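You operate a simulated robot arm through the tools that you are given. There is no shell and no other tool. Be economical: measure what you need, move in short steps, check, and stop when the job is done.

You are at the controls of a simulated robot arm. One attempt, no reset.

## Task
Rake the trough's fibre even, push it together and open the steam box.
Fine: draw the sliding board back first; rake before pushing it up to its stop; the rake goes back. Set down upright: wooden peg rake.

It is judged by the outcome, as a careful person would: the job done as asked, and still so three seconds after it is handed in. It fails if anything else is knocked over, pushed out of place, dropped, spilled or broken.

## Robot
A 7-joint arm with a two-finger gripper, on a carriage that runs on a rail from [1.143, 0.001] to [-1.237, -0.001] (x, y) and turns from -3.456 to 2.339 rad about z. Base frame: it is fixed where the carriage stands at the start and does not move with it; the origin is on the floor, on the carriage's upright axis, x ahead of it, y to its left, z up; the surface under the hand at the start is at about z = 0.78. Readings come in m, rad, newtons and seconds.
Its first joint turns from -2.601 to 2.601 rad. Places, roughly: sliding board [0.8, -0.6, 0.8]; steam box lid [1.3, -0.7, 0.9]; wooden trough [0.8, -0.6, 0.8]. Payload 2.45 kg.
The TCP is the grasp point between the finger pads, 0.026 m short of the fingertips. In the tool frame z runs along the fingers and y along their closing line. The gripper opens to 0.096 m. The gripper's body begins 0.069 m behind the TCP.
Orientation is that of the tool frame in the base frame, as a unit quaternion [x, y, z, w]. With the fingers straight down and closing along the base's y, the tool's x points along the base's -x, its y along +y and its z along -z.

## Interface
- The arm moves only by the tool nudge_tool. Its argument "rows" is a list of rows, each a list of 7 numbers: the turn, a rotation vector about the tool's x, y, z in units of 60 degrees (1.0 is 60 degrees), then the shift along the tool's x, y, z in units of 200 mm (1.0 is 200 mm), then the closure in counts, from 0 (fully open) to 255 (shut). In form: [[rx, ry, rz, tx, ty, tz, grip], ...]. A call has 1 to 20 rows; each row is the pose to reach, as a shift and turn from the pose commanded when the call began, along the tool's axes at that moment. A call with a number of a shift or a turn outside -1 to 1 is refused whole. A row lasts 0.2 s, in which the tool goes at most 0.05 m and 0.15 rad; a call with a longer step from one row to the next is refused whole, and so is a gripper value outside its range. Where a pose cannot be reached the arm comes as near as it can. A force on the tool above 40 N (or 10 N above the force at the start of the call, whichever is more), or a blocked arm, ends the call early, and 0.2 s more pass. The fingers move at their own pace and stop on an object; they squeeze with about 29 N. The grip force told is the motor's: it shows also when the fingers shut on nothing. Time passes only in rows, and 0.2 s behind the last, so rows that repeat a pose let the fingers close. The reply holds the time, the measured pose of the TCP, the force on the tool along the base axes, the opening and the grip force, in the units named above and with some noise, with the torque about the TCP (base axes, N m) and any sound that the robot's microphone picked up, and new pictures: "pictures" is both (left out), scene, wrist or none.
- Cameras (640 x 400 px; columns grow to the right, rows downward): "scene" is now at [0.0236, 0.1097, 1.6874]; the picture's right is [-0.66, -0.75, 0.00], its down [-0.38, 0.34, -0.86] and it looks along [0.65, -0.57, -0.51] (base axes); focal length 265 px, centre (320, 200). "wrist" rides on the gripper at [0.081, 0.003, -0.098] in the tool frame; the picture's right is [-0.04, 1.00, 0.00], its down [-0.73, -0.03, -0.68] and it looks along [-0.68, -0.03, 0.73] (tool axes); focal length 256 px, centre (320, 200). There is no depth. A picture from a camera that has moved, and an enlarged one, comes with that camera's place and axes in the base frame and with its lens.
- slide_trunk(by): slides the trunk up (or, below 0, down) by that many m; the arm and the scene camera ride with it, the base frame stays. It gives what a move gives, with no picture.
- steer(legs): drives the robot by 1 to 6 legs, each [ahead, left, turn to the left] in m, m and rad, along the robot's own axes; the way and the turn of a leg run together, so that a leg with both is an arc; at most 1.5 m and 3.142 rad a leg. The arm and the cameras ride along, it lands a little off, and it stops where it bumps. It keeps to its track: a leg is cut to what the track allows. It gives what a move gives, and a new picture of the scene camera.
- pan_tilt(pan, tilt): turns the head with the scene camera to pan (to the left, within 2.705 rad either way) and tilt (down, from -0.506 to 1.204), counted from straight ahead of the robot. It gives what a move gives, and a new picture of the scene camera.
- zoom(camera, box): a new picture of the part [left, top, right, bottom] of that camera's present view, enlarged. No time passes.
- close_job(): hands the job in; it is judged then, once.

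Go step by step. Nothing tells you exact positions but the pictures and the camera data: compare them with the known pose of the tool, close in by small moves and look again before you grip or let go. The budget is 120 turns and 260 pictures, counting those below and the enlarged ones. Unless the task says otherwise, let go and move clear before handing in, and close with one line.

The tools are called after ">>>" by a JSON object that holds its "method" and its "body". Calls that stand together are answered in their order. nudge_tool: Moves the arm, as the interface text tells. Its arguments: {"type":"object","properties":{"rows":{"type":"array"},"pictures":{"type":"string","enum":["both","scene","wrist","none"]}},"required":["rows"]} The other tools are called the same way: slide_trunk (by) slides the trunk up or down; steer (legs) drives the base; pan_tilt (pan, tilt) turns the head that bears the scene camera; zoom (camera, box) takes an enlarged picture of a part of a camera's view; close_job () hands the job in.

At the start:

```text
time_s: 0.0
tcp_pos: [0.5078, -0.4853, 1.2651]
orientation: [0.001, 1.0, -0.003, 0.003]
ft_force: [-0.1, 0.0, 1.1]
ft_torque: [0.02, 0.0, 0.0]
gripper_width: 0.0961
gripper_force: 0.1
trunk travel left (down, up): [-0.667, 0.043]
robot x, y, heading: [0.0035, 0.0003, 0.003]
head pan, tilt: [-0.721, 0.538]
```

scene: 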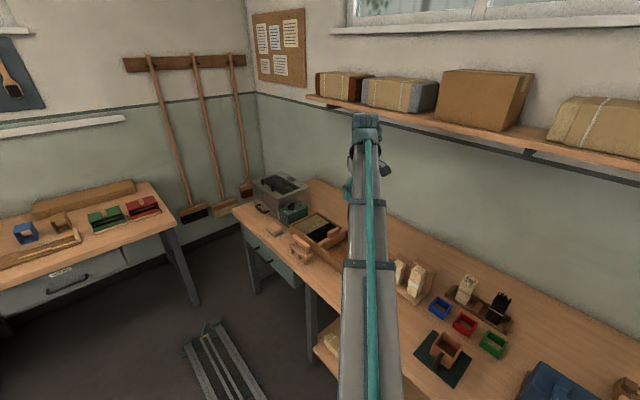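
wrist: 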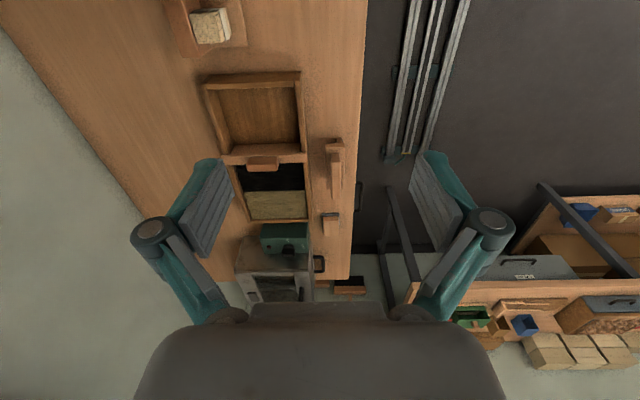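

I see the bench with a trough (board across its middle, fibre at the steam-box end), a steam box at the end and a rake beside the trough. I'll zoom in to understand them.

>>> {"method": "zoom", "body": {"camera": "wrist", "box": [180, 60, 380, 310]}}

>>> {"method": "zoom", "body": {"camera": "scene", "box": [220, 160, 360, 280]}}

```text
1.60 times, centred on (280, 185) of wrist
camera zoom: at [0.4267, -0.48, 1.3618], right [0.04, 1.0, 0.0], down [0.73, -0.03, 0.68], along [0.68, -0.03, -0.73], focal length 410 px, centre (384, 224)
```

zoom: 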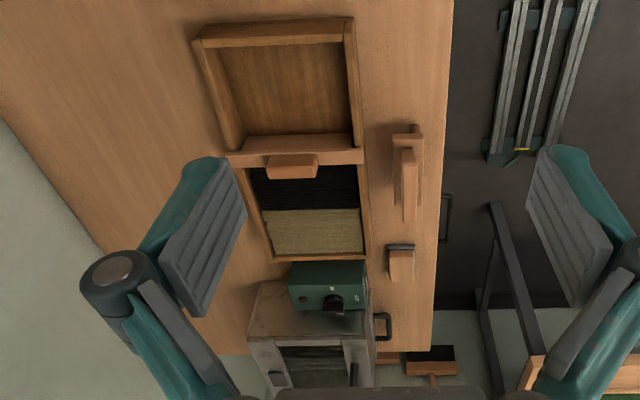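

```text
3.33 times, centred on (290, 220) of scene
camera zoom: at [0.0236, 0.1097, 1.6874], right [-0.66, -0.75, 0.0], down [-0.38, 0.34, -0.86], along [0.65, -0.57, -0.51], focal length 883 px, centre (420, 133)
```

zoom: 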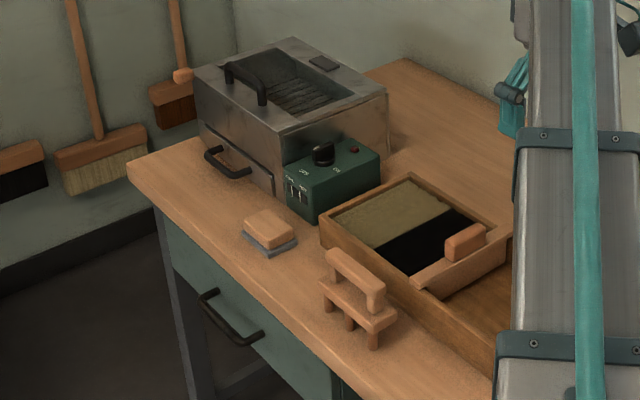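

The trough runs along x, with the board in the middle and the fibre beyond it. I'll drive ahead along the rail to get nearer and look again.

>>> {"method": "steer", "body": {"legs": [[0.3, 0, 0]]}}

>>> {"method": "pan_tilt", "body": {"pan": -0.9, "tilt": 0.8}}

>>> {"method": "zoom", "body": {"camera": "wrist", "box": [0, 0, 640, 400]}}

```text
time_s: 2.0
tcp_pos: [0.8077, -0.4875, 1.2644]
orientation: [0.002, 1.0, -0.003, 0.003]
ft_force: [-0.2, 0.0, 0.1]
ft_torque: [0.0, 0.01, -0.03]
gripper_width: 0.096
gripper_force: 0.1
trunk travel left (down, up): [-0.667, 0.043]
robot x, y, heading: [0.3007, 0.0011, -0.006]
head pan, tilt: [-0.721, 0.538]
camera scene: at [0.3253, 0.1099, 1.6874], right [-0.66, -0.75, 0.0], down [-0.38, 0.34, -0.86], along [0.64, -0.57, -0.51], focal length 265 px, centre (320, 200)
```

scene: 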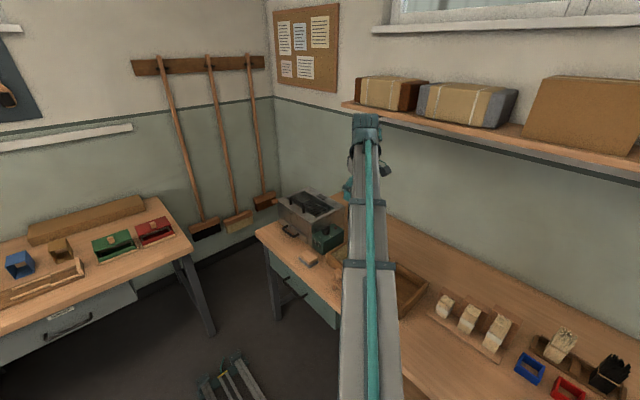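

```text
time_s: 2.8
tcp_pos: [0.8074, -0.4865, 1.264]
orientation: [0.003, 1.0, -0.002, 0.003]
ft_force: [-0.1, -0.2, -0.1]
ft_torque: [-0.02, 0.01, 0.0]
gripper_width: 0.096
gripper_force: 0.0
trunk travel left (down, up): [-0.667, 0.043]
robot x, y, heading: [0.3007, 0.0011, 0.001]
head pan, tilt: [-0.901, 0.799]
camera scene: at [0.3069, 0.1062, 1.665], right [-0.79, -0.62, 0.0], down [-0.44, 0.56, -0.7], along [0.43, -0.55, -0.72], focal length 265 px, centre (320, 200)
```

scene: 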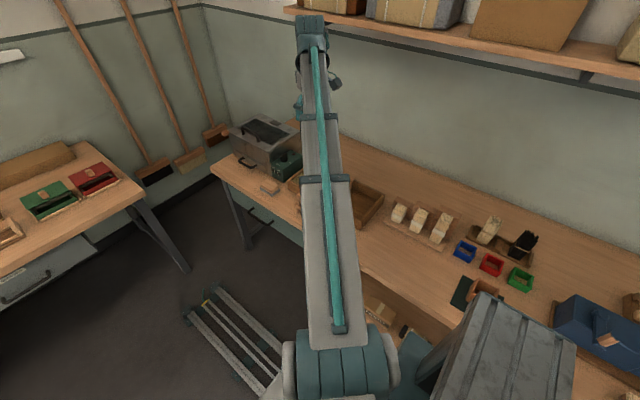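

```text
1.00 times, centred on (320, 200) of wrist (not enlarged: the box is as wide or as high as the picture)
camera zoom: at [0.7249, -0.4815, 1.3618], right [0.04, 1.0, 0.0], down [0.73, -0.03, 0.68], along [0.68, -0.03, -0.73], focal length 256 px, centre (320, 200)
```

zoom: 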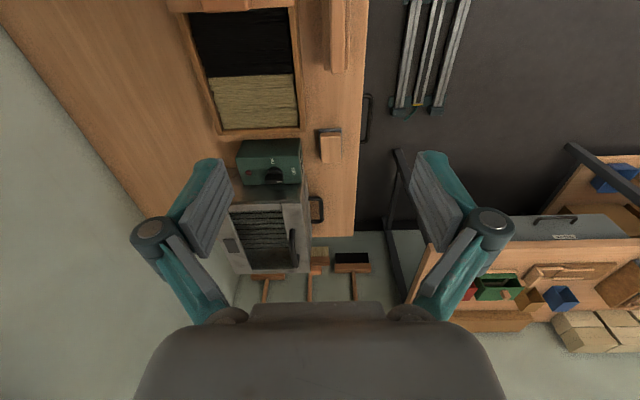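

Positions so far: trough about x 0.58–1.0, y −0.72…−0.53; board near x 0.77; rake near (0.75, −0.47). I'll lower the camera over the trough for a closer look.

>>> {"method": "nudge_tool", "body": {"rows": [[0, 0, 0, 0.11, -0.11, 0.16, 0], [0, 0, 0, 0.22, -0.22, 0.32, 0], [0, 0, 0, 0.33, -0.33, 0.48, 0], [0, 0, 0, 0.44, -0.44, 0.64, 0], [0, 0, 0, 0.55, -0.55, 0.8, 0], [0, 0, 0, 0.65, -0.6, 0.95, 0], [0, 0, 0, 0.65, -0.6, 0.95, 0]]}}

>>> {"method": "pan_tilt", "body": {"pan": -0.7, "tilt": 0.7}}

```text
time_s: 4.4
tcp_pos: [0.6777, -0.6067, 1.0736]
orientation: [0.003, 1.0, -0.002, 0.003]
ft_force: [0.2, 0.6, -0.6]
ft_torque: [0.0, -0.01, 0.0]
gripper_width: 0.0964
gripper_force: 0.1
trunk travel left (down, up): [-0.667, 0.043]
robot x, y, heading: [0.2977, -0.0009, 0.0]
head pan, tilt: [-0.901, 0.799]
camera scene: at [0.3069, 0.1063, 1.6649], right [-0.79, -0.62, 0.0], down [-0.44, 0.56, -0.7], along [0.43, -0.55, -0.72], focal length 265 px, centre (320, 200)
camera wrist: at [0.5966, -0.6008, 1.171], right [0.04, 1.0, -0.01], down [0.73, -0.03, 0.68], along [0.68, -0.03, -0.73], focal length 256 px, centre (320, 200)
```

scene: 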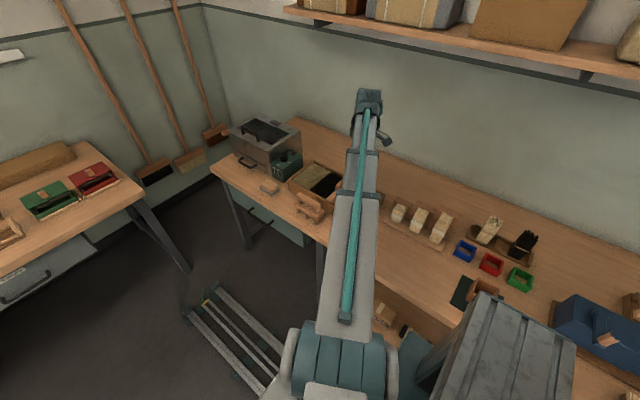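
wrist: 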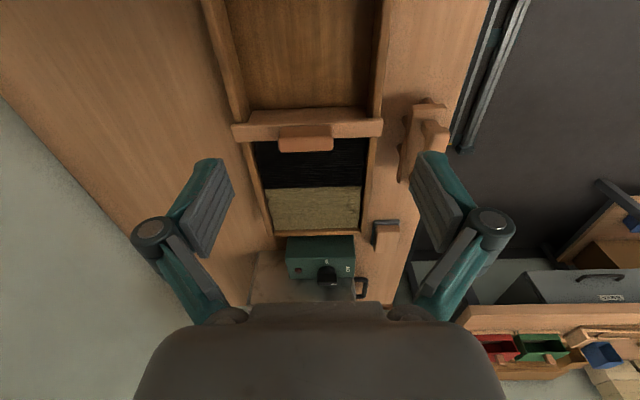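

```text
time_s: 5.2
tcp_pos: [0.6784, -0.6045, 1.0741]
orientation: [0.002, 1.0, -0.003, 0.002]
ft_force: [-0.4, -0.1, 0.2]
ft_torque: [-0.03, 0.01, -0.01]
gripper_width: 0.0962
gripper_force: 0.1
trunk travel left (down, up): [-0.667, 0.043]
robot x, y, heading: [0.2989, -0.0008, -0.004]
head pan, tilt: [-0.7, 0.7]
camera scene: at [0.3217, 0.1146, 1.6732], right [-0.65, -0.76, 0.0], down [-0.49, 0.42, -0.76], along [0.58, -0.5, -0.64], focal length 265 px, centre (320, 200)
```

scene: 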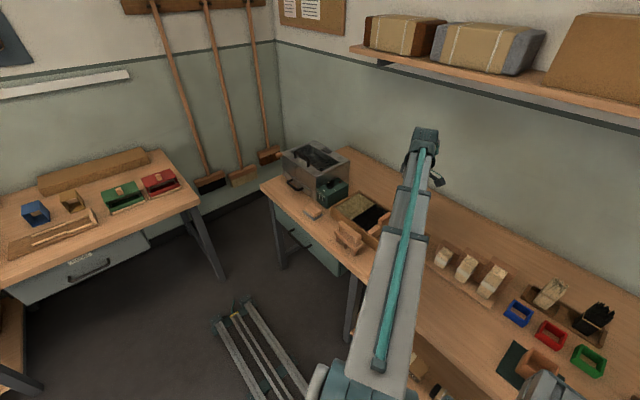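

>>> {"method": "zoom", "body": {"camera": "wrist", "box": [220, 80, 460, 250]}}

>>> {"method": "zoom", "body": {"camera": "scene", "box": [260, 130, 400, 270]}}

```text
2.35 times, centred on (340, 165) of wrist
camera zoom: at [0.5968, -0.6006, 1.1712], right [0.04, 1.0, 0.0], down [0.73, -0.03, 0.68], along [0.68, -0.03, -0.73], focal length 602 px, centre (273, 282)
```

zoom: 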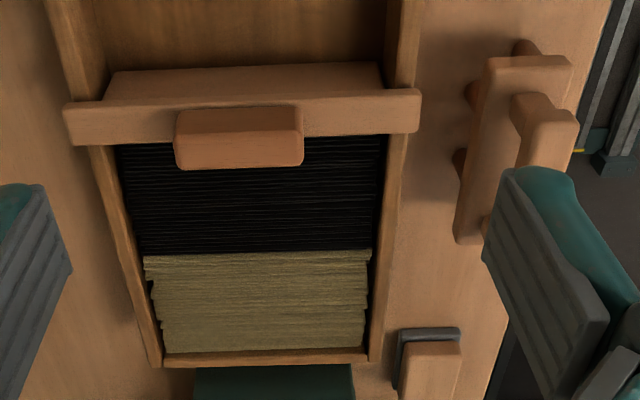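

```text
2.86 times, centred on (330, 200) of scene
camera zoom: at [0.3217, 0.1146, 1.6732], right [-0.65, -0.76, 0.0], down [-0.49, 0.42, -0.76], along [0.58, -0.5, -0.64], focal length 757 px, centre (291, 200)
```

zoom: 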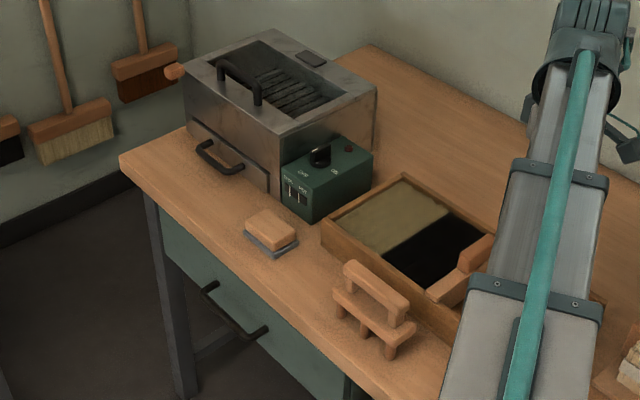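

The board has a crossbar resting on the rims with a knob on top at roughly (0.75, −0.624, 0.90). I'll turn the tool 90° to close along x, and place it above the knob.

>>> {"method": "nudge_tool", "body": {"rows": [[0, 0, 0.14, -0.05, 0, 0, 0], [0, 0, 0.28, -0.1, 0, 0, 0], [0, 0, 0.42, -0.15, 0, 0, 0], [0, 0, 0.56, -0.2, -0.03, 0, 0], [0, 0, 0.7, -0.25, -0.06, 0, 0], [0, 0, 0.84, -0.3, -0.1, 0, 0], [0, 0, 0.98, -0.375, -0.1, 0, 0], [0, 0, 1.0, -0.375, -0.1, 0, 0]], "pictures": "none"}}

>>> {"method": "nudge_tool", "body": {"rows": [[0, 0, 0.14, 0, 0, 0, 0], [0, 0, 0.28, 0, 0, 0, 0], [0, 0, 0.42, 0, 0, 0, 0], [0, 0, 0.5, 0, 0, 0.1, 0], [0, 0, 0.5, 0, 0, 0.2, 0], [0, 0, 0.5, 0, 0, 0.2, 0]]}}

```text
time_s: 7.0
tcp_pos: [0.7522, -0.6287, 1.0747]
orientation: [0.503, 0.864, -0.001, 0.003]
ft_force: [0.5, 0.1, -0.7]
ft_torque: [0.02, -0.01, 0.02]
gripper_width: 0.0961
gripper_force: 0.0
trunk travel left (down, up): [-0.667, 0.043]
robot x, y, heading: [0.3018, 0.0004, -0.007]
head pan, tilt: [-0.7, 0.7]
```

```text
time_s: 8.3
tcp_pos: [0.752, -0.6258, 1.0356]
orientation: [0.709, 0.705, 0.0, 0.004]
ft_force: [-0.3, -0.7, -0.6]
ft_torque: [0.0, 0.0, -0.03]
gripper_width: 0.0961
gripper_force: 0.0
trunk travel left (down, up): [-0.667, 0.043]
robot x, y, heading: [0.3014, 0.0033, -0.001]
head pan, tilt: [-0.7, 0.7]
camera scene: at [0.3217, 0.1147, 1.6732], right [-0.65, -0.76, 0.0], down [-0.49, 0.42, -0.76], along [0.58, -0.5, -0.64], focal length 265 px, centre (320, 200)
camera wrist: at [0.7559, -0.5424, 1.1331], right [1.0, -0.05, 0.01], down [-0.04, -0.73, 0.68], along [-0.03, -0.68, -0.73], focal length 256 px, centre (320, 200)
```

scene: 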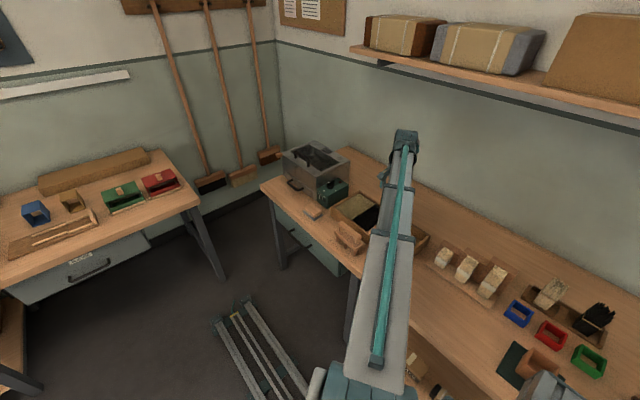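
wrist: 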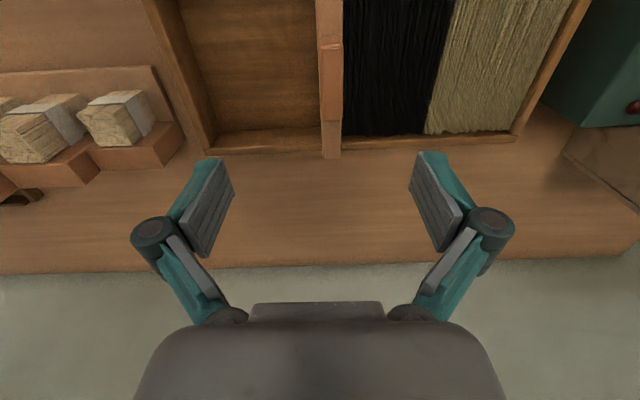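

The knob is centred about x 0.762, y −0.62. I'll centre and lower to just around its top.

>>> {"method": "nudge_tool", "body": {"rows": [[0, 0, 0, 0.03, 0.05, 0.12, 0], [0, 0, 0, 0.03, 0.05, 0.3, 0], [0, 0, 0, 0.03, 0.05, 0.45, 0], [0, 0, 0, 0.03, 0.05, 0.5, 0], [0, 0, 0, 0.03, 0.05, 0.5, 0]]}}

>>> {"method": "zoom", "body": {"camera": "scene", "box": [290, 120, 450, 270]}}

```text
time_s: 9.6
tcp_pos: [0.7625, -0.6203, 0.9363]
orientation: [0.709, 0.705, 0.0, 0.003]
ft_force: [-1.3, 0.4, -0.1]
ft_torque: [-0.02, -0.03, -0.01]
gripper_width: 0.0962
gripper_force: 0.1
trunk travel left (down, up): [-0.667, 0.043]
robot x, y, heading: [0.3004, -0.0016, -0.005]
head pan, tilt: [-0.7, 0.7]
camera scene: at [0.3217, 0.1146, 1.6732], right [-0.65, -0.76, 0.0], down [-0.49, 0.42, -0.76], along [0.58, -0.5, -0.64], focal length 265 px, centre (320, 200)
camera wrist: at [0.7655, -0.5378, 1.0323], right [1.0, -0.04, 0.01], down [-0.04, -0.73, 0.68], along [-0.03, -0.68, -0.73], focal length 256 px, centre (320, 200)
```

scene: 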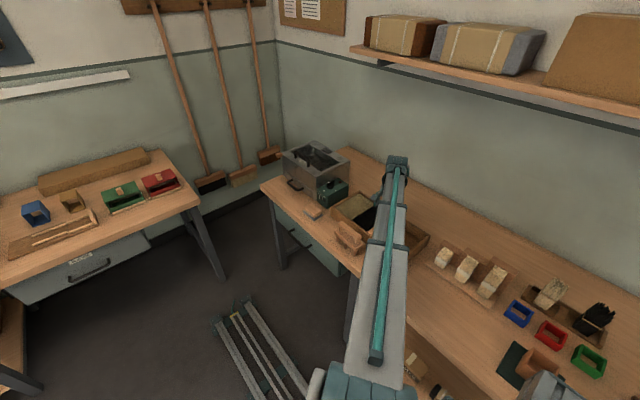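
wrist: 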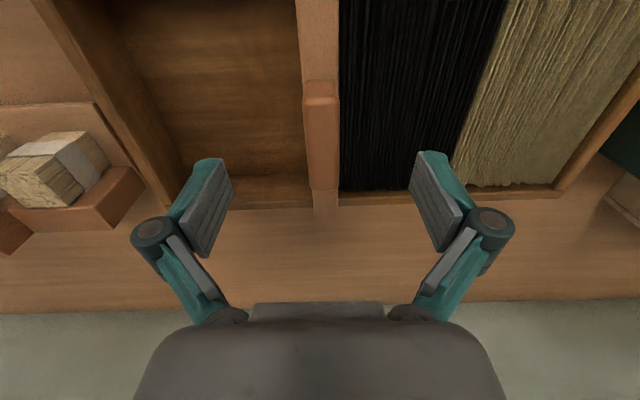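

```text
2.67 times, centred on (370, 195) of scene
camera zoom: at [0.3217, 0.1146, 1.6732], right [-0.65, -0.76, 0.0], down [-0.49, 0.42, -0.76], along [0.58, -0.5, -0.64], focal length 707 px, centre (187, 213)
```

zoom: 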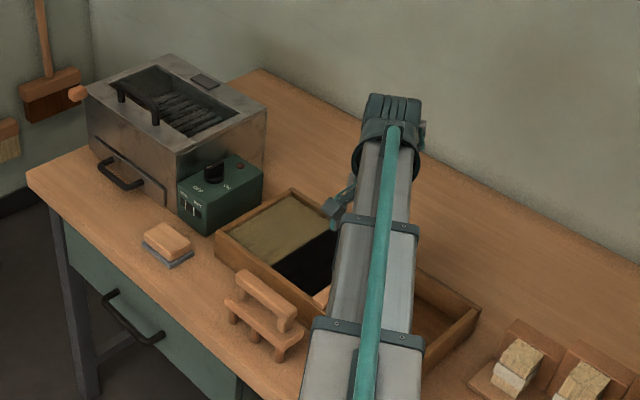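

Knob top is about z 0.885, centred at y −0.626. Lowering around it and closing.

>>> {"method": "nudge_tool", "body": {"rows": [[0, 0, 0, -0.025, 0, 0.14, 0], [0, 0, 0, -0.025, 0, 0.27, 0], [0, 0, 0, -0.025, 0, 0.27, 120], [0, 0, 0, -0.025, 0, 0.27, 255], [0, 0, 0, -0.025, 0, 0.27, 255], [0, 0, 0, -0.025, 0, 0.27, 255]]}}

```text
time_s: 10.9
tcp_pos: [0.7612, -0.6273, 0.8799]
orientation: [0.708, 0.706, 0.0, 0.004]
ft_force: [1.2, -1.1, -1.6]
ft_torque: [-0.17, -0.03, 0.46]
gripper_width: 0.0238
gripper_force: 44.9
trunk travel left (down, up): [-0.667, 0.043]
robot x, y, heading: [0.3019, 0.0025, -0.005]
head pan, tilt: [-0.7, 0.7]
camera scene: at [0.3218, 0.1146, 1.6732], right [-0.65, -0.76, 0.0], down [-0.49, 0.42, -0.76], along [0.58, -0.5, -0.64], focal length 265 px, centre (320, 200)
camera wrist: at [0.7651, -0.5437, 0.9787], right [1.0, -0.04, 0.01], down [-0.04, -0.73, 0.68], along [-0.03, -0.68, -0.73], focal length 256 px, centre (320, 200)
```

scene: 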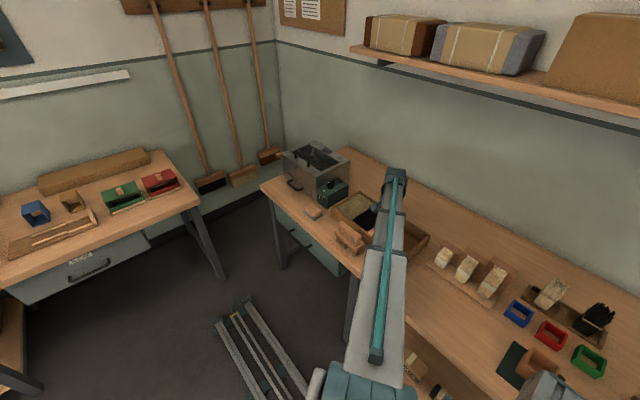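
wrist: 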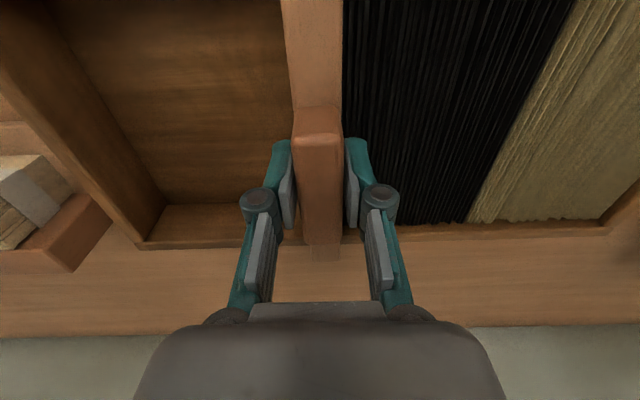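

The knob is gripped. Drawing the board back toward −x in gentle steps.

>>> {"method": "nudge_tool", "body": {"rows": [[0, 0, 0, 0, -0.05, 0, 255], [0, 0, 0, 0, -0.12, 0, 255], [0, 0, 0, 0, -0.2, 0, 255], [0, 0, 0, 0, -0.28, 0, 255], [0, 0, 0, 0, -0.36, 0, 255], [0, 0, 0, 0, -0.44, 0, 255], [0, 0, 0, 0, -0.5, 0, 255], [0, 0, 0, 0, -0.5, 0, 255]]}}

```text
time_s: 12.8
tcp_pos: [0.6615, -0.6272, 0.8805]
orientation: [0.708, 0.706, -0.002, 0.005]
ft_force: [0.9, -5.3, 29.9]
ft_torque: [0.53, 0.03, 0.57]
gripper_width: 0.0236
gripper_force: 45.0
trunk travel left (down, up): [-0.667, 0.043]
robot x, y, heading: [0.2986, 0.0007, -0.01]
head pan, tilt: [-0.7, 0.7]
camera scene: at [0.3203, 0.1167, 1.6733], right [-0.65, -0.76, 0.0], down [-0.49, 0.42, -0.77], along [0.58, -0.5, -0.64], focal length 265 px, centre (320, 200)
camera wrist: at [0.6654, -0.5434, 0.9784], right [1.0, -0.04, 0.01], down [-0.04, -0.73, 0.68], along [-0.03, -0.68, -0.73], focal length 256 px, centre (320, 200)
```

scene: 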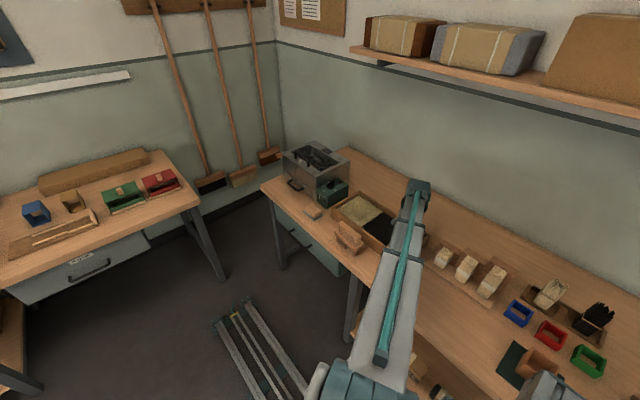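
wrist: 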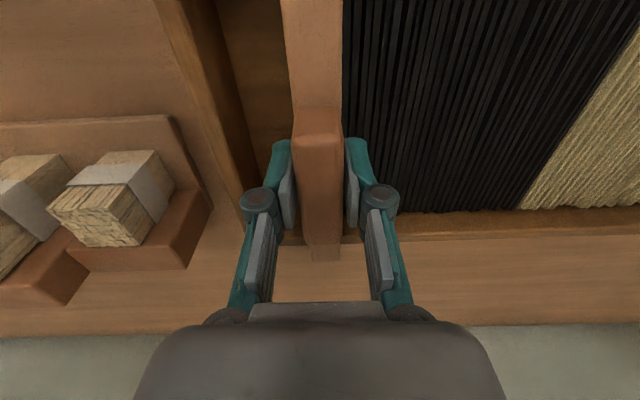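

The board comes freely; the fibre follows. I'll continue a bit to look for its back stop, easing the vertical load.

>>> {"method": "nudge_tool", "body": {"rows": [[0, 0, 0, 0, 0, -0.01, 255], [0, 0, 0, 0, -0.05, -0.01, 255], [0, 0, 0, 0, -0.1, -0.01, 255], [0, 0, 0, 0, -0.15, -0.01, 255], [0, 0, 0, 0, -0.15, -0.01, 255]]}}

```text
time_s: 13.9
tcp_pos: [0.6334, -0.6277, 0.8806]
orientation: [0.709, 0.705, -0.001, 0.003]
ft_force: [1.1, -9.5, 6.2]
ft_torque: [-1.54, -0.12, 0.57]
gripper_width: 0.0237
gripper_force: 45.0
trunk travel left (down, up): [-0.667, 0.043]
robot x, y, heading: [0.3038, -0.0011, -0.001]
head pan, tilt: [-0.7, 0.7]
camera scene: at [0.3215, 0.1144, 1.6731], right [-0.65, -0.76, 0.0], down [-0.49, 0.42, -0.76], along [0.58, -0.5, -0.64], focal length 265 px, centre (320, 200)
camera wrist: at [0.6369, -0.5437, 0.9785], right [1.0, -0.04, 0.01], down [-0.04, -0.73, 0.68], along [-0.03, -0.68, -0.73], focal length 256 px, centre (320, 200)
```

scene: 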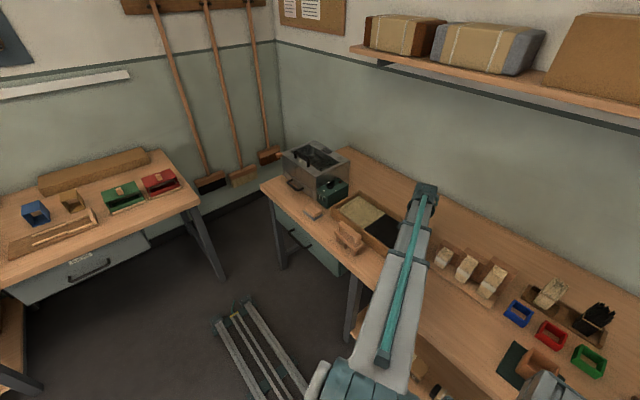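
wrist: 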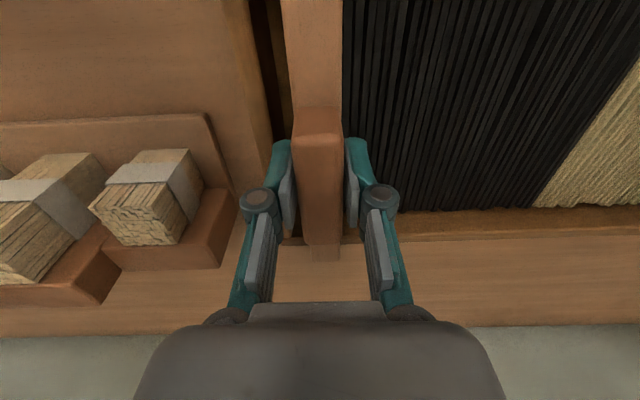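

>>> {"method": "nudge_tool", "body": {"rows": [[0, 0, 0, 0, -0.03, 0, 255], [0, 0, 0, 0, -0.06, 0, 255], [0, 0, 0, 0, -0.09, 0, 255], [0, 0, 0, 0, -0.09, 0, 255]], "pictures": "wrist"}}

```text
time_s: 15.1
tcp_pos: [0.6234, -0.6274, 0.8809]
orientation: [0.707, 0.707, 0.005, 0.008]
ft_force: [9.3, 0.5, -9.1]
ft_torque: [-0.09, -0.45, 0.09]
gripper_width: 0.0238
gripper_force: 45.1
trunk travel left (down, up): [-0.667, 0.043]
robot x, y, heading: [0.2981, -0.0, -0.004]
head pan, tilt: [-0.7, 0.7]
stopped in row 4: the force on the tool passed its limit at 41 N (the readings are from after the stop); the commanded pose is now the measured one
camera wrist: at [0.6248, -0.544, 0.9787], right [1.0, -0.04, 0.02], down [-0.04, -0.73, 0.68], along [-0.01, -0.68, -0.73], focal length 256 px, centre (320, 200)
```

wrist: 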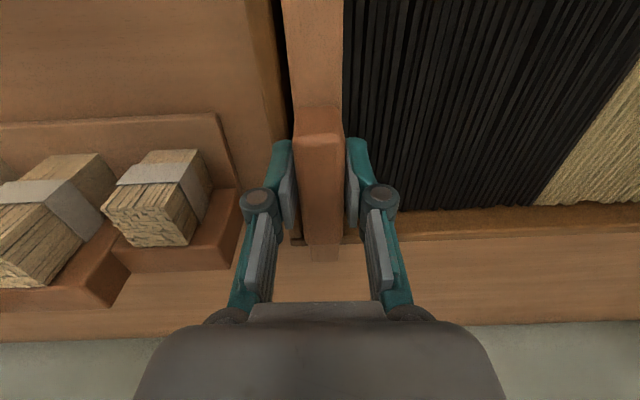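

The board is at its back stop (x ≈ 0.623). Releasing and lifting clear.

>>> {"method": "nudge_tool", "body": {"rows": [[0, 0, 0, 0, 0, 0, 100], [0, 0, 0, 0, 0, 0, 0], [0, 0, 0, 0, 0, 0, 0], [0, 0, 0, 0, 0, -0.2, 0], [0, 0, 0, 0, 0, -0.4, 0], [0, 0, 0, 0, 0, -0.65, 0], [0, 0, 0, 0, 0.2, -0.9, 0], [0, 0, 0, 0.1, 0.4, -0.95, 0], [0, 0, 0, 0.2, 0.5, -0.95, 0]], "pictures": "none"}}

>>> {"method": "nudge_tool", "body": {"rows": [[0, 0, -0.14, 0.1, 0, 0, 0], [0, 0, -0.28, 0.2, 0, 0, 0], [0, 0, -0.42, 0.3, 0, 0, 0], [0, 0, -0.56, 0.4, 0, 0, 0], [0, 0, -0.7, 0.5, 0, 0, 0], [0, 0, -0.84, 0.5, 0, 0, 0], [0, 0, -0.98, 0.5, 0, 0, 0], [0, 0, -1, 0.5, 0, 0, 0]], "pictures": "none"}}

>>> {"method": "nudge_tool", "body": {"rows": [[0, 0, -0.14, 0, 0, 0, 0], [0, 0, -0.28, 0, 0, 0, 0], [0, 0, -0.42, 0, 0, 0, 0], [0, 0, -0.5, 0, 0, 0, 0], [0, 0, -0.5, 0, 0, 0, 0]]}}

```text
refused: row 7 steps farther than a row can; nothing moved
```

```text
time_s: 16.9
tcp_pos: [0.6198, -0.5264, 0.8825]
orientation: [0.259, 0.966, 0.001, 0.008]
ft_force: [-0.5, -0.2, -0.4]
ft_torque: [0.02, 0.0, 0.05]
gripper_width: 0.0956
gripper_force: 0.0
trunk travel left (down, up): [-0.667, 0.043]
robot x, y, heading: [0.301, 0.0014, -0.004]
head pan, tilt: [-0.7, 0.7]
```

```text
time_s: 18.1
tcp_pos: [0.6189, -0.5267, 0.8812]
orientation: [0.0, 1.0, -0.003, 0.008]
ft_force: [0.6, -0.1, -0.3]
ft_torque: [-0.03, 0.01, -0.02]
gripper_width: 0.0962
gripper_force: 0.0
trunk travel left (down, up): [-0.667, 0.043]
robot x, y, heading: [0.3003, -0.0019, -0.001]
head pan, tilt: [-0.7, 0.7]
camera scene: at [0.322, 0.1147, 1.6732], right [-0.65, -0.76, 0.0], down [-0.49, 0.42, -0.76], along [0.58, -0.49, -0.64], focal length 265 px, centre (320, 200)
camera wrist: at [0.5373, -0.5223, 0.9782], right [0.04, 1.0, 0.0], down [0.72, -0.03, 0.69], along [0.69, -0.03, -0.72], focal length 256 px, centre (320, 200)
```

scene: 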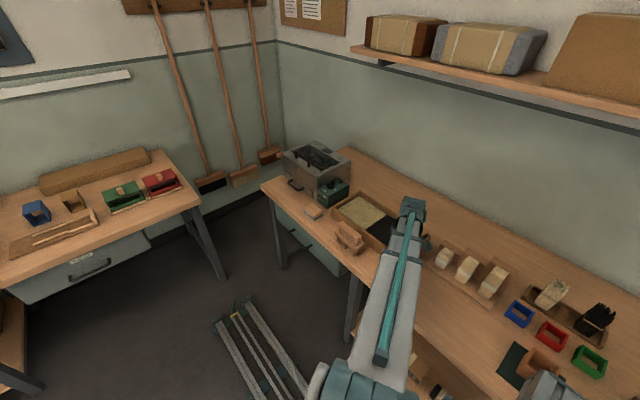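
wrist: 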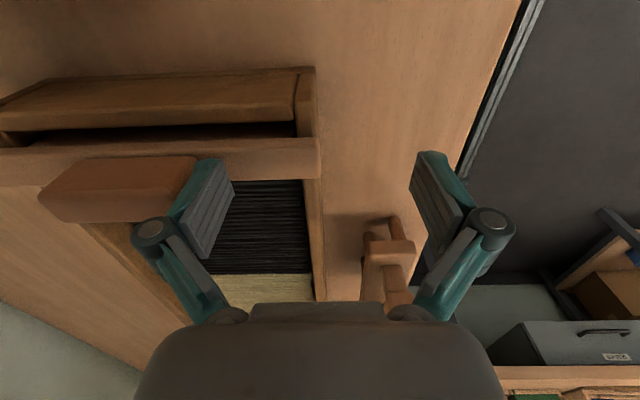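

The first call was refused and the next ones ran anyway, low over the board; nothing seems displaced. I'll lift clear and inspect (and not chain dependent moves again).

>>> {"method": "nudge_tool", "body": {"rows": [[0, 0, 0, 0, 0, -0.2, 0], [0, 0, 0, 0, 0, -0.4, 0], [0, 0, 0, 0, 0, -0.6, 0], [0, 0, 0, 0, 0, -0.8, 0], [0, 0, 0, 0, 0, -0.8, 0]]}}

```text
time_s: 19.2
tcp_pos: [0.6194, -0.5258, 1.0416]
orientation: [0.002, 1.0, -0.001, 0.008]
ft_force: [0.1, -1.0, -0.6]
ft_torque: [0.04, -0.01, 0.0]
gripper_width: 0.0958
gripper_force: 0.0
trunk travel left (down, up): [-0.667, 0.043]
robot x, y, heading: [0.3, 0.0018, -0.003]
head pan, tilt: [-0.7, 0.7]
camera scene: at [0.322, 0.1147, 1.6732], right [-0.65, -0.76, 0.0], down [-0.49, 0.42, -0.76], along [0.58, -0.49, -0.64], focal length 265 px, centre (320, 200)
camera wrist: at [0.5368, -0.5205, 1.139], right [0.04, 1.0, 0.0], down [0.72, -0.03, 0.69], along [0.69, -0.03, -0.72], focal length 256 px, centre (320, 200)
```

scene: 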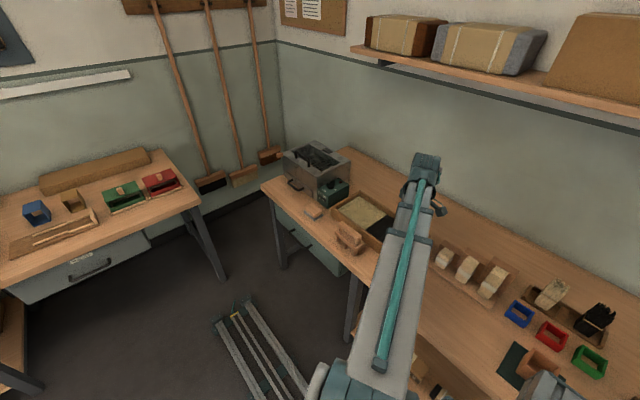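
wrist: 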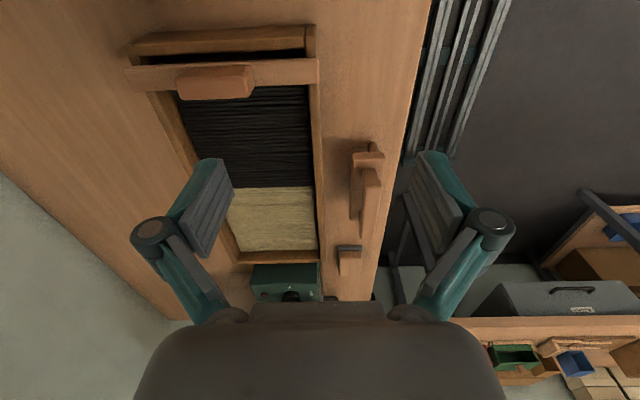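

The board stands straight at the back. Now the rake: zoom to locate it.

>>> {"method": "zoom", "body": {"camera": "wrist", "box": [320, 120, 440, 270]}}

>>> {"method": "zoom", "body": {"camera": "scene", "box": [270, 140, 390, 260]}}

```text
2.67 times, centred on (380, 195) of wrist
camera zoom: at [0.5368, -0.5205, 1.139], right [0.04, 1.0, 0.0], down [0.72, -0.03, 0.69], along [0.69, -0.03, -0.72], focal length 683 px, centre (160, 213)
```

zoom: 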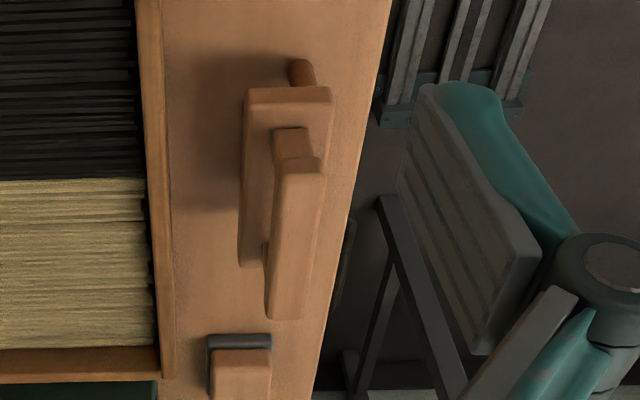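

```text
3.33 times, centred on (330, 200) of scene
camera zoom: at [0.322, 0.1147, 1.6732], right [-0.65, -0.76, 0.0], down [-0.49, 0.42, -0.76], along [0.58, -0.49, -0.64], focal length 883 px, centre (287, 200)
```

zoom: 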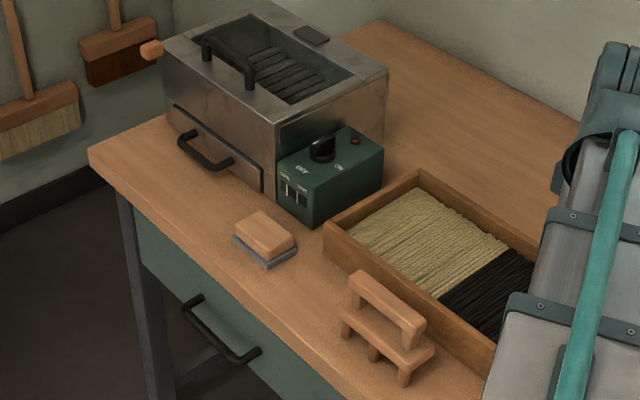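

Rake handle runs from x 0.755 to 0.88 at y ≈ −0.457, top z ≈ 0.877. Moving above its middle.

>>> {"method": "nudge_tool", "body": {"rows": [[0, 0, 0, -0.2, 0.07, 0.0, 0], [0, 0, 0, -0.4, 0.14, 0.1, 0], [0, 0, 0, -0.6, 0.21, 0.2, 0], [0, 0, 0, -0.8, 0.3, 0.3, 0], [0, 0, 0, -0.98, 0.345, 0.42, 0], [0, 0, 0, -0.98, 0.345, 0.42, 0]]}}

>>> {"method": "zoom", "body": {"camera": "scene", "box": [270, 140, 430, 260]}}

```text
time_s: 20.6
tcp_pos: [0.8157, -0.4572, 0.9583]
orientation: [0.001, 1.0, -0.003, 0.008]
ft_force: [-0.5, -0.9, -0.6]
ft_torque: [0.0, 0.01, 0.01]
gripper_width: 0.0959
gripper_force: 0.1
trunk travel left (down, up): [-0.667, 0.043]
robot x, y, heading: [0.294, -0.0008, 0.003]
head pan, tilt: [-0.7, 0.7]
camera scene: at [0.3219, 0.1147, 1.6732], right [-0.65, -0.76, 0.0], down [-0.49, 0.42, -0.76], along [0.58, -0.49, -0.64], focal length 265 px, centre (320, 200)
camera wrist: at [0.7329, -0.4525, 1.0544], right [0.04, 1.0, 0.0], down [0.72, -0.03, 0.69], along [0.69, -0.03, -0.72], focal length 256 px, centre (320, 200)
```

scene: 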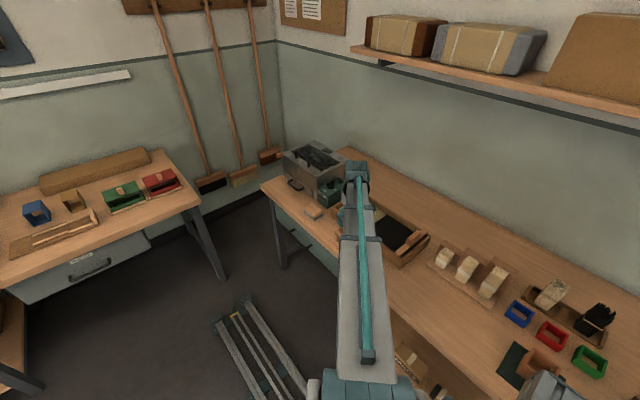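
wrist: 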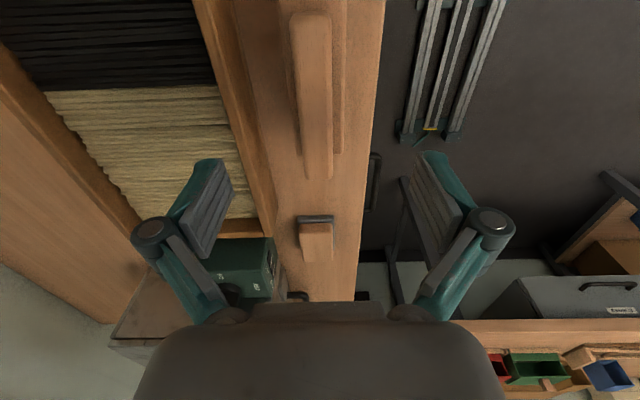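

```text
3.33 times, centred on (350, 200) of scene
camera zoom: at [0.3219, 0.1147, 1.6732], right [-0.65, -0.76, 0.0], down [-0.49, 0.42, -0.76], along [0.58, -0.49, -0.64], focal length 883 px, centre (220, 200)
```

zoom: 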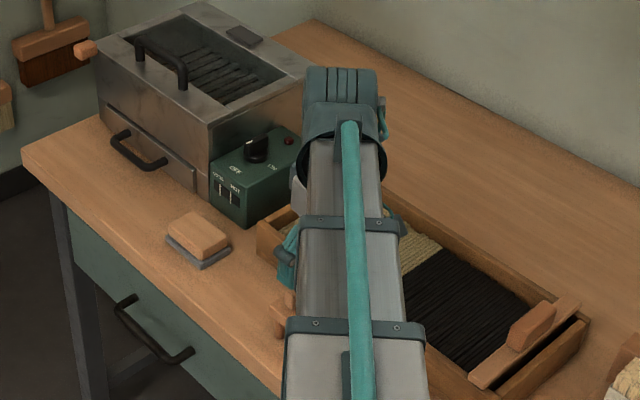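

Handle is centred beneath the tool. Descending and gripping.

>>> {"method": "nudge_tool", "body": {"rows": [[0, 0, 0, 0, -0.005, 0.2, 0], [0, 0, 0, 0, -0.01, 0.36, 0], [0, 0, 0, 0, -0.01, 0.455, 0], [0, 0, 0, 0, -0.01, 0.455, 120], [0, 0, 0, 0, -0.01, 0.455, 255], [0, 0, 0, 0, -0.01, 0.455, 255], [0, 0, 0, 0, -0.01, 0.455, 255]]}}

```text
time_s: 22.2
tcp_pos: [0.8152, -0.4613, 0.8684]
orientation: [0.001, 1.0, -0.003, 0.008]
ft_force: [-0.4, -0.6, 0.2]
ft_torque: [0.03, -0.01, -0.02]
gripper_width: 0.0223
gripper_force: 28.5
trunk travel left (down, up): [-0.667, 0.043]
robot x, y, heading: [0.2991, 0.0011, 0.002]
head pan, tilt: [-0.7, 0.7]
camera scene: at [0.3221, 0.1146, 1.6732], right [-0.65, -0.76, 0.0], down [-0.49, 0.42, -0.76], along [0.58, -0.49, -0.64], focal length 265 px, centre (320, 200)
camera wrist: at [0.7334, -0.4566, 0.9652], right [0.04, 1.0, 0.0], down [0.72, -0.03, 0.69], along [0.69, -0.03, -0.72], focal length 256 px, centre (320, 200)
```

scene: 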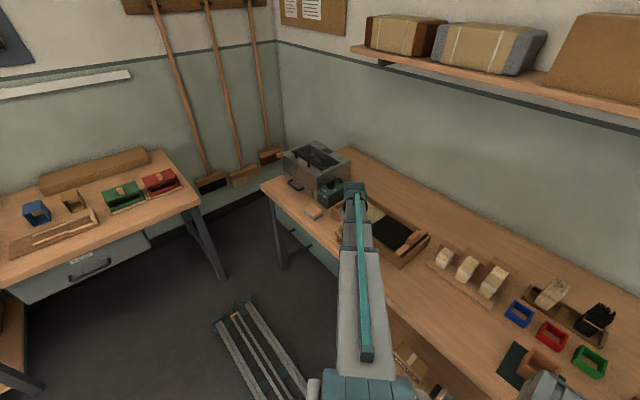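
wrist: 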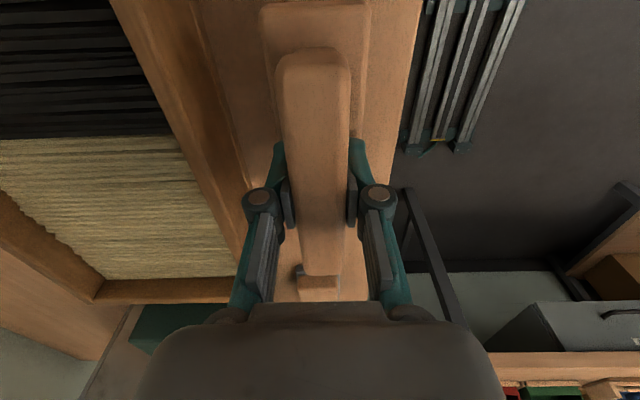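

Rake gripped (home: TCP 0.815, −0.461, 0.868). Lifting straight up.

>>> {"method": "nudge_tool", "body": {"rows": [[0, 0, 0, 0, 0, -0.1, 255], [0, 0, 0, 0, 0, -0.3, 255], [0, 0, 0, 0, 0, -0.5, 255], [0, 0, 0, 0, 0, -0.7, 255], [0, 0, 0.14, 0, -0.15, -0.7, 255], [0, 0, 0.28, 0, -0.3, -0.7, 255], [0, 0, 0.42, 0, -0.45, -0.7, 255], [0, 0, 0.56, 0, -0.6, -0.7, 255], [0, 0, 0.7, 0, -0.7, -0.7, 255], [0, 0, 0.84, 0, -0.82, -0.7, 255], [0, 0, 0.98, 0, -0.82, -0.7, 255], [0, 0, 1, 0, -0.82, -0.7, 255]], "pictures": "scene"}}

```text
time_s: 24.9
tcp_pos: [0.8156, -0.6228, 1.0083]
orientation: [0.502, 0.865, 0.002, 0.008]
ft_force: [0.4, 0.3, -1.1]
ft_torque: [0.0, 0.05, 0.03]
gripper_width: 0.022
gripper_force: 29.2
trunk travel left (down, up): [-0.667, 0.043]
robot x, y, heading: [0.3019, -0.0018, -0.004]
head pan, tilt: [-0.7, 0.7]
camera scene: at [0.3222, 0.1147, 1.6732], right [-0.65, -0.76, 0.0], down [-0.49, 0.42, -0.76], along [0.58, -0.49, -0.64], focal length 265 px, centre (320, 200)
```

scene: 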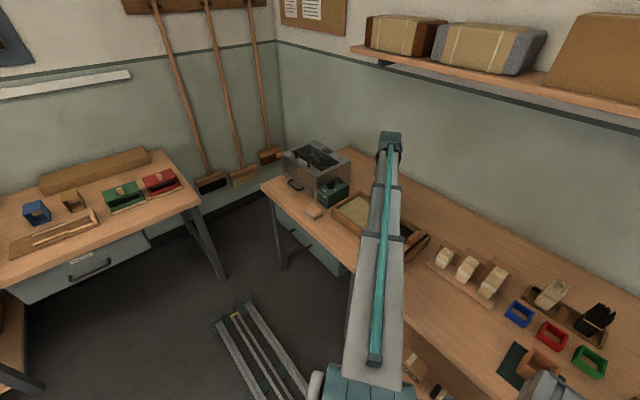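

>>> {"method": "nudge_tool", "body": {"rows": [[0, 0, 0.14, 0, 0, 0, 255], [0, 0, 0.28, 0, 0, 0, 255], [0, 0, 0.42, 0, 0, 0, 255], [0, 0, 0.5, 0, 0, 0, 255], [0, 0, 0.5, 0, 0, 0, 255]], "pictures": "wrist"}}

>>> {"method": "zoom", "body": {"camera": "scene", "box": [300, 120, 460, 270]}}

```text
time_s: 26.1
tcp_pos: [0.814, -0.6227, 1.0089]
orientation: [0.708, 0.706, 0.004, 0.007]
ft_force: [-0.3, 0.2, -2.1]
ft_torque: [-0.03, 0.01, 0.03]
gripper_width: 0.0219
gripper_force: 29.3
trunk travel left (down, up): [-0.667, 0.043]
robot x, y, heading: [0.2986, 0.0024, -0.003]
head pan, tilt: [-0.7, 0.7]
camera wrist: at [0.8168, -0.5398, 1.1074], right [1.0, -0.04, 0.02], down [-0.04, -0.73, 0.68], along [-0.02, -0.68, -0.73], focal length 256 px, centre (320, 200)
```

wrist: 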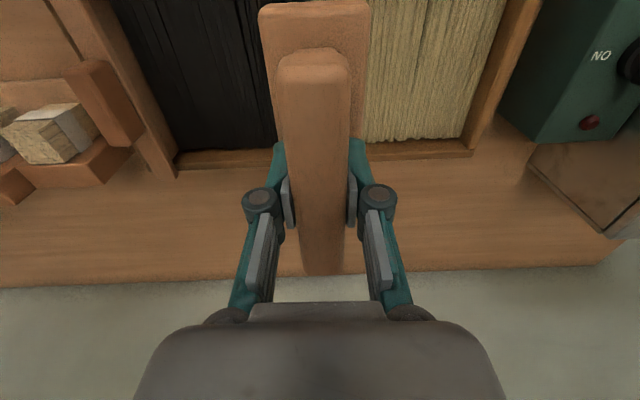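

```text
2.67 times, centred on (380, 195) of scene
camera zoom: at [0.3221, 0.1145, 1.6732], right [-0.65, -0.76, 0.0], down [-0.49, 0.42, -0.76], along [0.58, -0.49, -0.64], focal length 707 px, centre (160, 213)
```

zoom: 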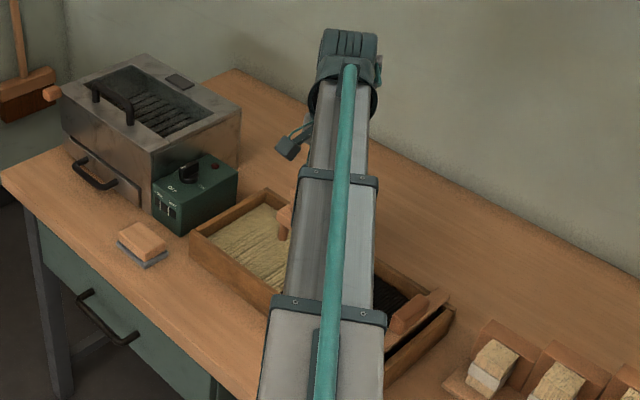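

The rake is crosswise over the trough. I'll move to the far end and lower the pegs into the fibre gently.

>>> {"method": "nudge_tool", "body": {"rows": [[0, 0, 0, 0, 0.2, 0, 255], [0, 0, 0, 0, 0.4, 0, 255], [0, 0, 0, -0.01, 0.58, 0.1, 255], [0, 0, 0, -0.01, 0.58, 0.2, 255], [0, 0, 0, -0.01, 0.58, 0.3, 255], [0, 0, 0, -0.01, 0.58, 0.4, 255], [0, 0, 0, -0.01, 0.58, 0.45, 255], [0, 0, 0, -0.01, 0.58, 0.45, 255]]}}

>>> {"method": "zoom", "body": {"camera": "scene", "box": [300, 120, 460, 270]}}

```text
time_s: 27.9
tcp_pos: [0.932, -0.6288, 0.9223]
orientation: [0.707, 0.707, 0.004, 0.008]
ft_force: [0.4, 0.3, -1.3]
ft_torque: [0.02, -0.01, 0.01]
gripper_width: 0.0217
gripper_force: 28.7
trunk travel left (down, up): [-0.667, 0.043]
robot x, y, heading: [0.3003, 0.0021, 0.002]
head pan, tilt: [-0.7, 0.7]
camera scene: at [0.3222, 0.1145, 1.6732], right [-0.65, -0.76, 0.0], down [-0.49, 0.42, -0.76], along [0.58, -0.49, -0.64], focal length 265 px, centre (320, 200)
camera wrist: at [0.9334, -0.5447, 1.0198], right [1.0, -0.04, 0.02], down [-0.04, -0.73, 0.68], along [-0.02, -0.68, -0.73], focal length 256 px, centre (320, 200)
```

scene: 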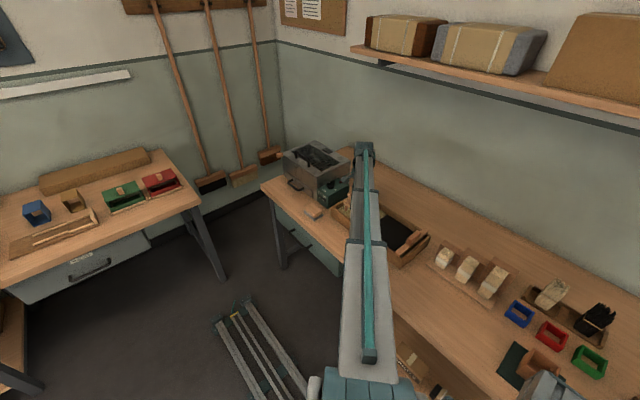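
wrist: 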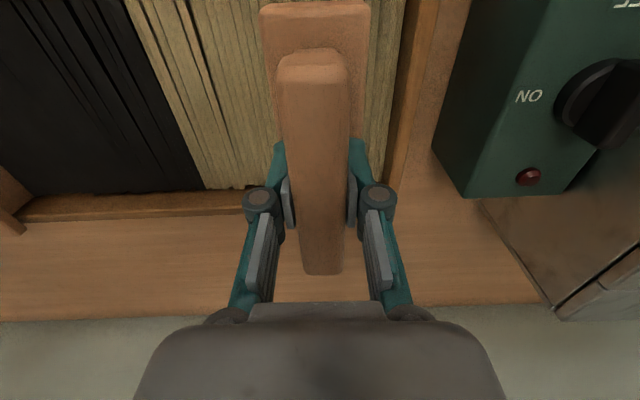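

```text
2.67 times, centred on (380, 195) of scene
camera zoom: at [0.3222, 0.1145, 1.6732], right [-0.65, -0.76, 0.0], down [-0.49, 0.42, -0.76], along [0.58, -0.49, -0.64], focal length 707 px, centre (160, 213)
```

zoom: 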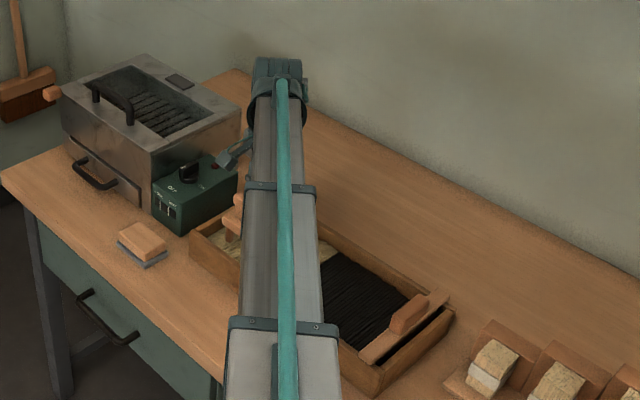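

No contact yet with peg tips at about z 0.834. Lowering further in small steps.

>>> {"method": "nudge_tool", "body": {"rows": [[0, 0, 0, 0.01, 0, 0.04, 255], [0, 0, 0, 0.01, 0, 0.08, 255], [0, 0, 0, 0.01, 0, 0.12, 255], [0, 0, 0, 0.01, 0, 0.15, 255], [0, 0, 0, 0.01, 0, 0.15, 255]]}}

```text
time_s: 29.1
tcp_pos: [0.9342, -0.6249, 0.8923]
orientation: [0.708, 0.706, 0.004, 0.007]
ft_force: [-0.3, 0.2, -1.5]
ft_torque: [0.01, -0.01, -0.01]
gripper_width: 0.0221
gripper_force: 29.6
trunk travel left (down, up): [-0.667, 0.043]
robot x, y, heading: [0.3026, -0.0008, 0.002]
head pan, tilt: [-0.7, 0.7]
camera scene: at [0.3222, 0.1145, 1.6732], right [-0.65, -0.76, 0.0], down [-0.49, 0.42, -0.76], along [0.58, -0.49, -0.64], focal length 265 px, centre (320, 200)
camera wrist: at [0.9363, -0.5409, 0.9901], right [1.0, -0.04, 0.02], down [-0.04, -0.73, 0.68], along [-0.02, -0.68, -0.73], focal length 256 px, centre (320, 200)
```

scene: 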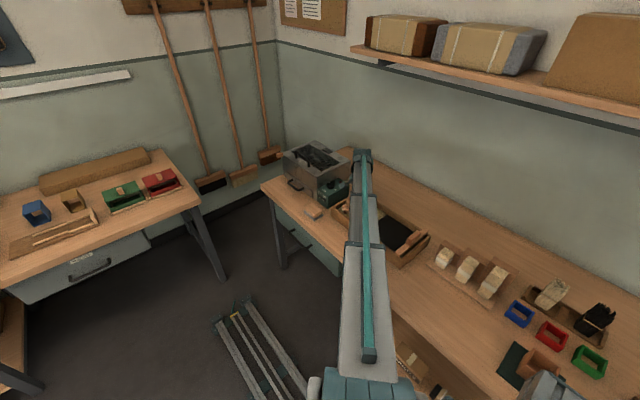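
wrist: 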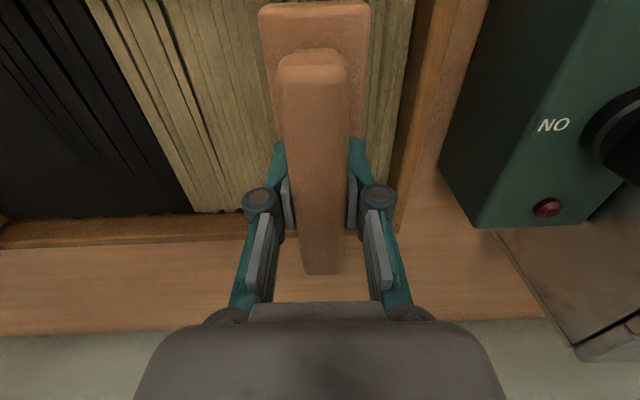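

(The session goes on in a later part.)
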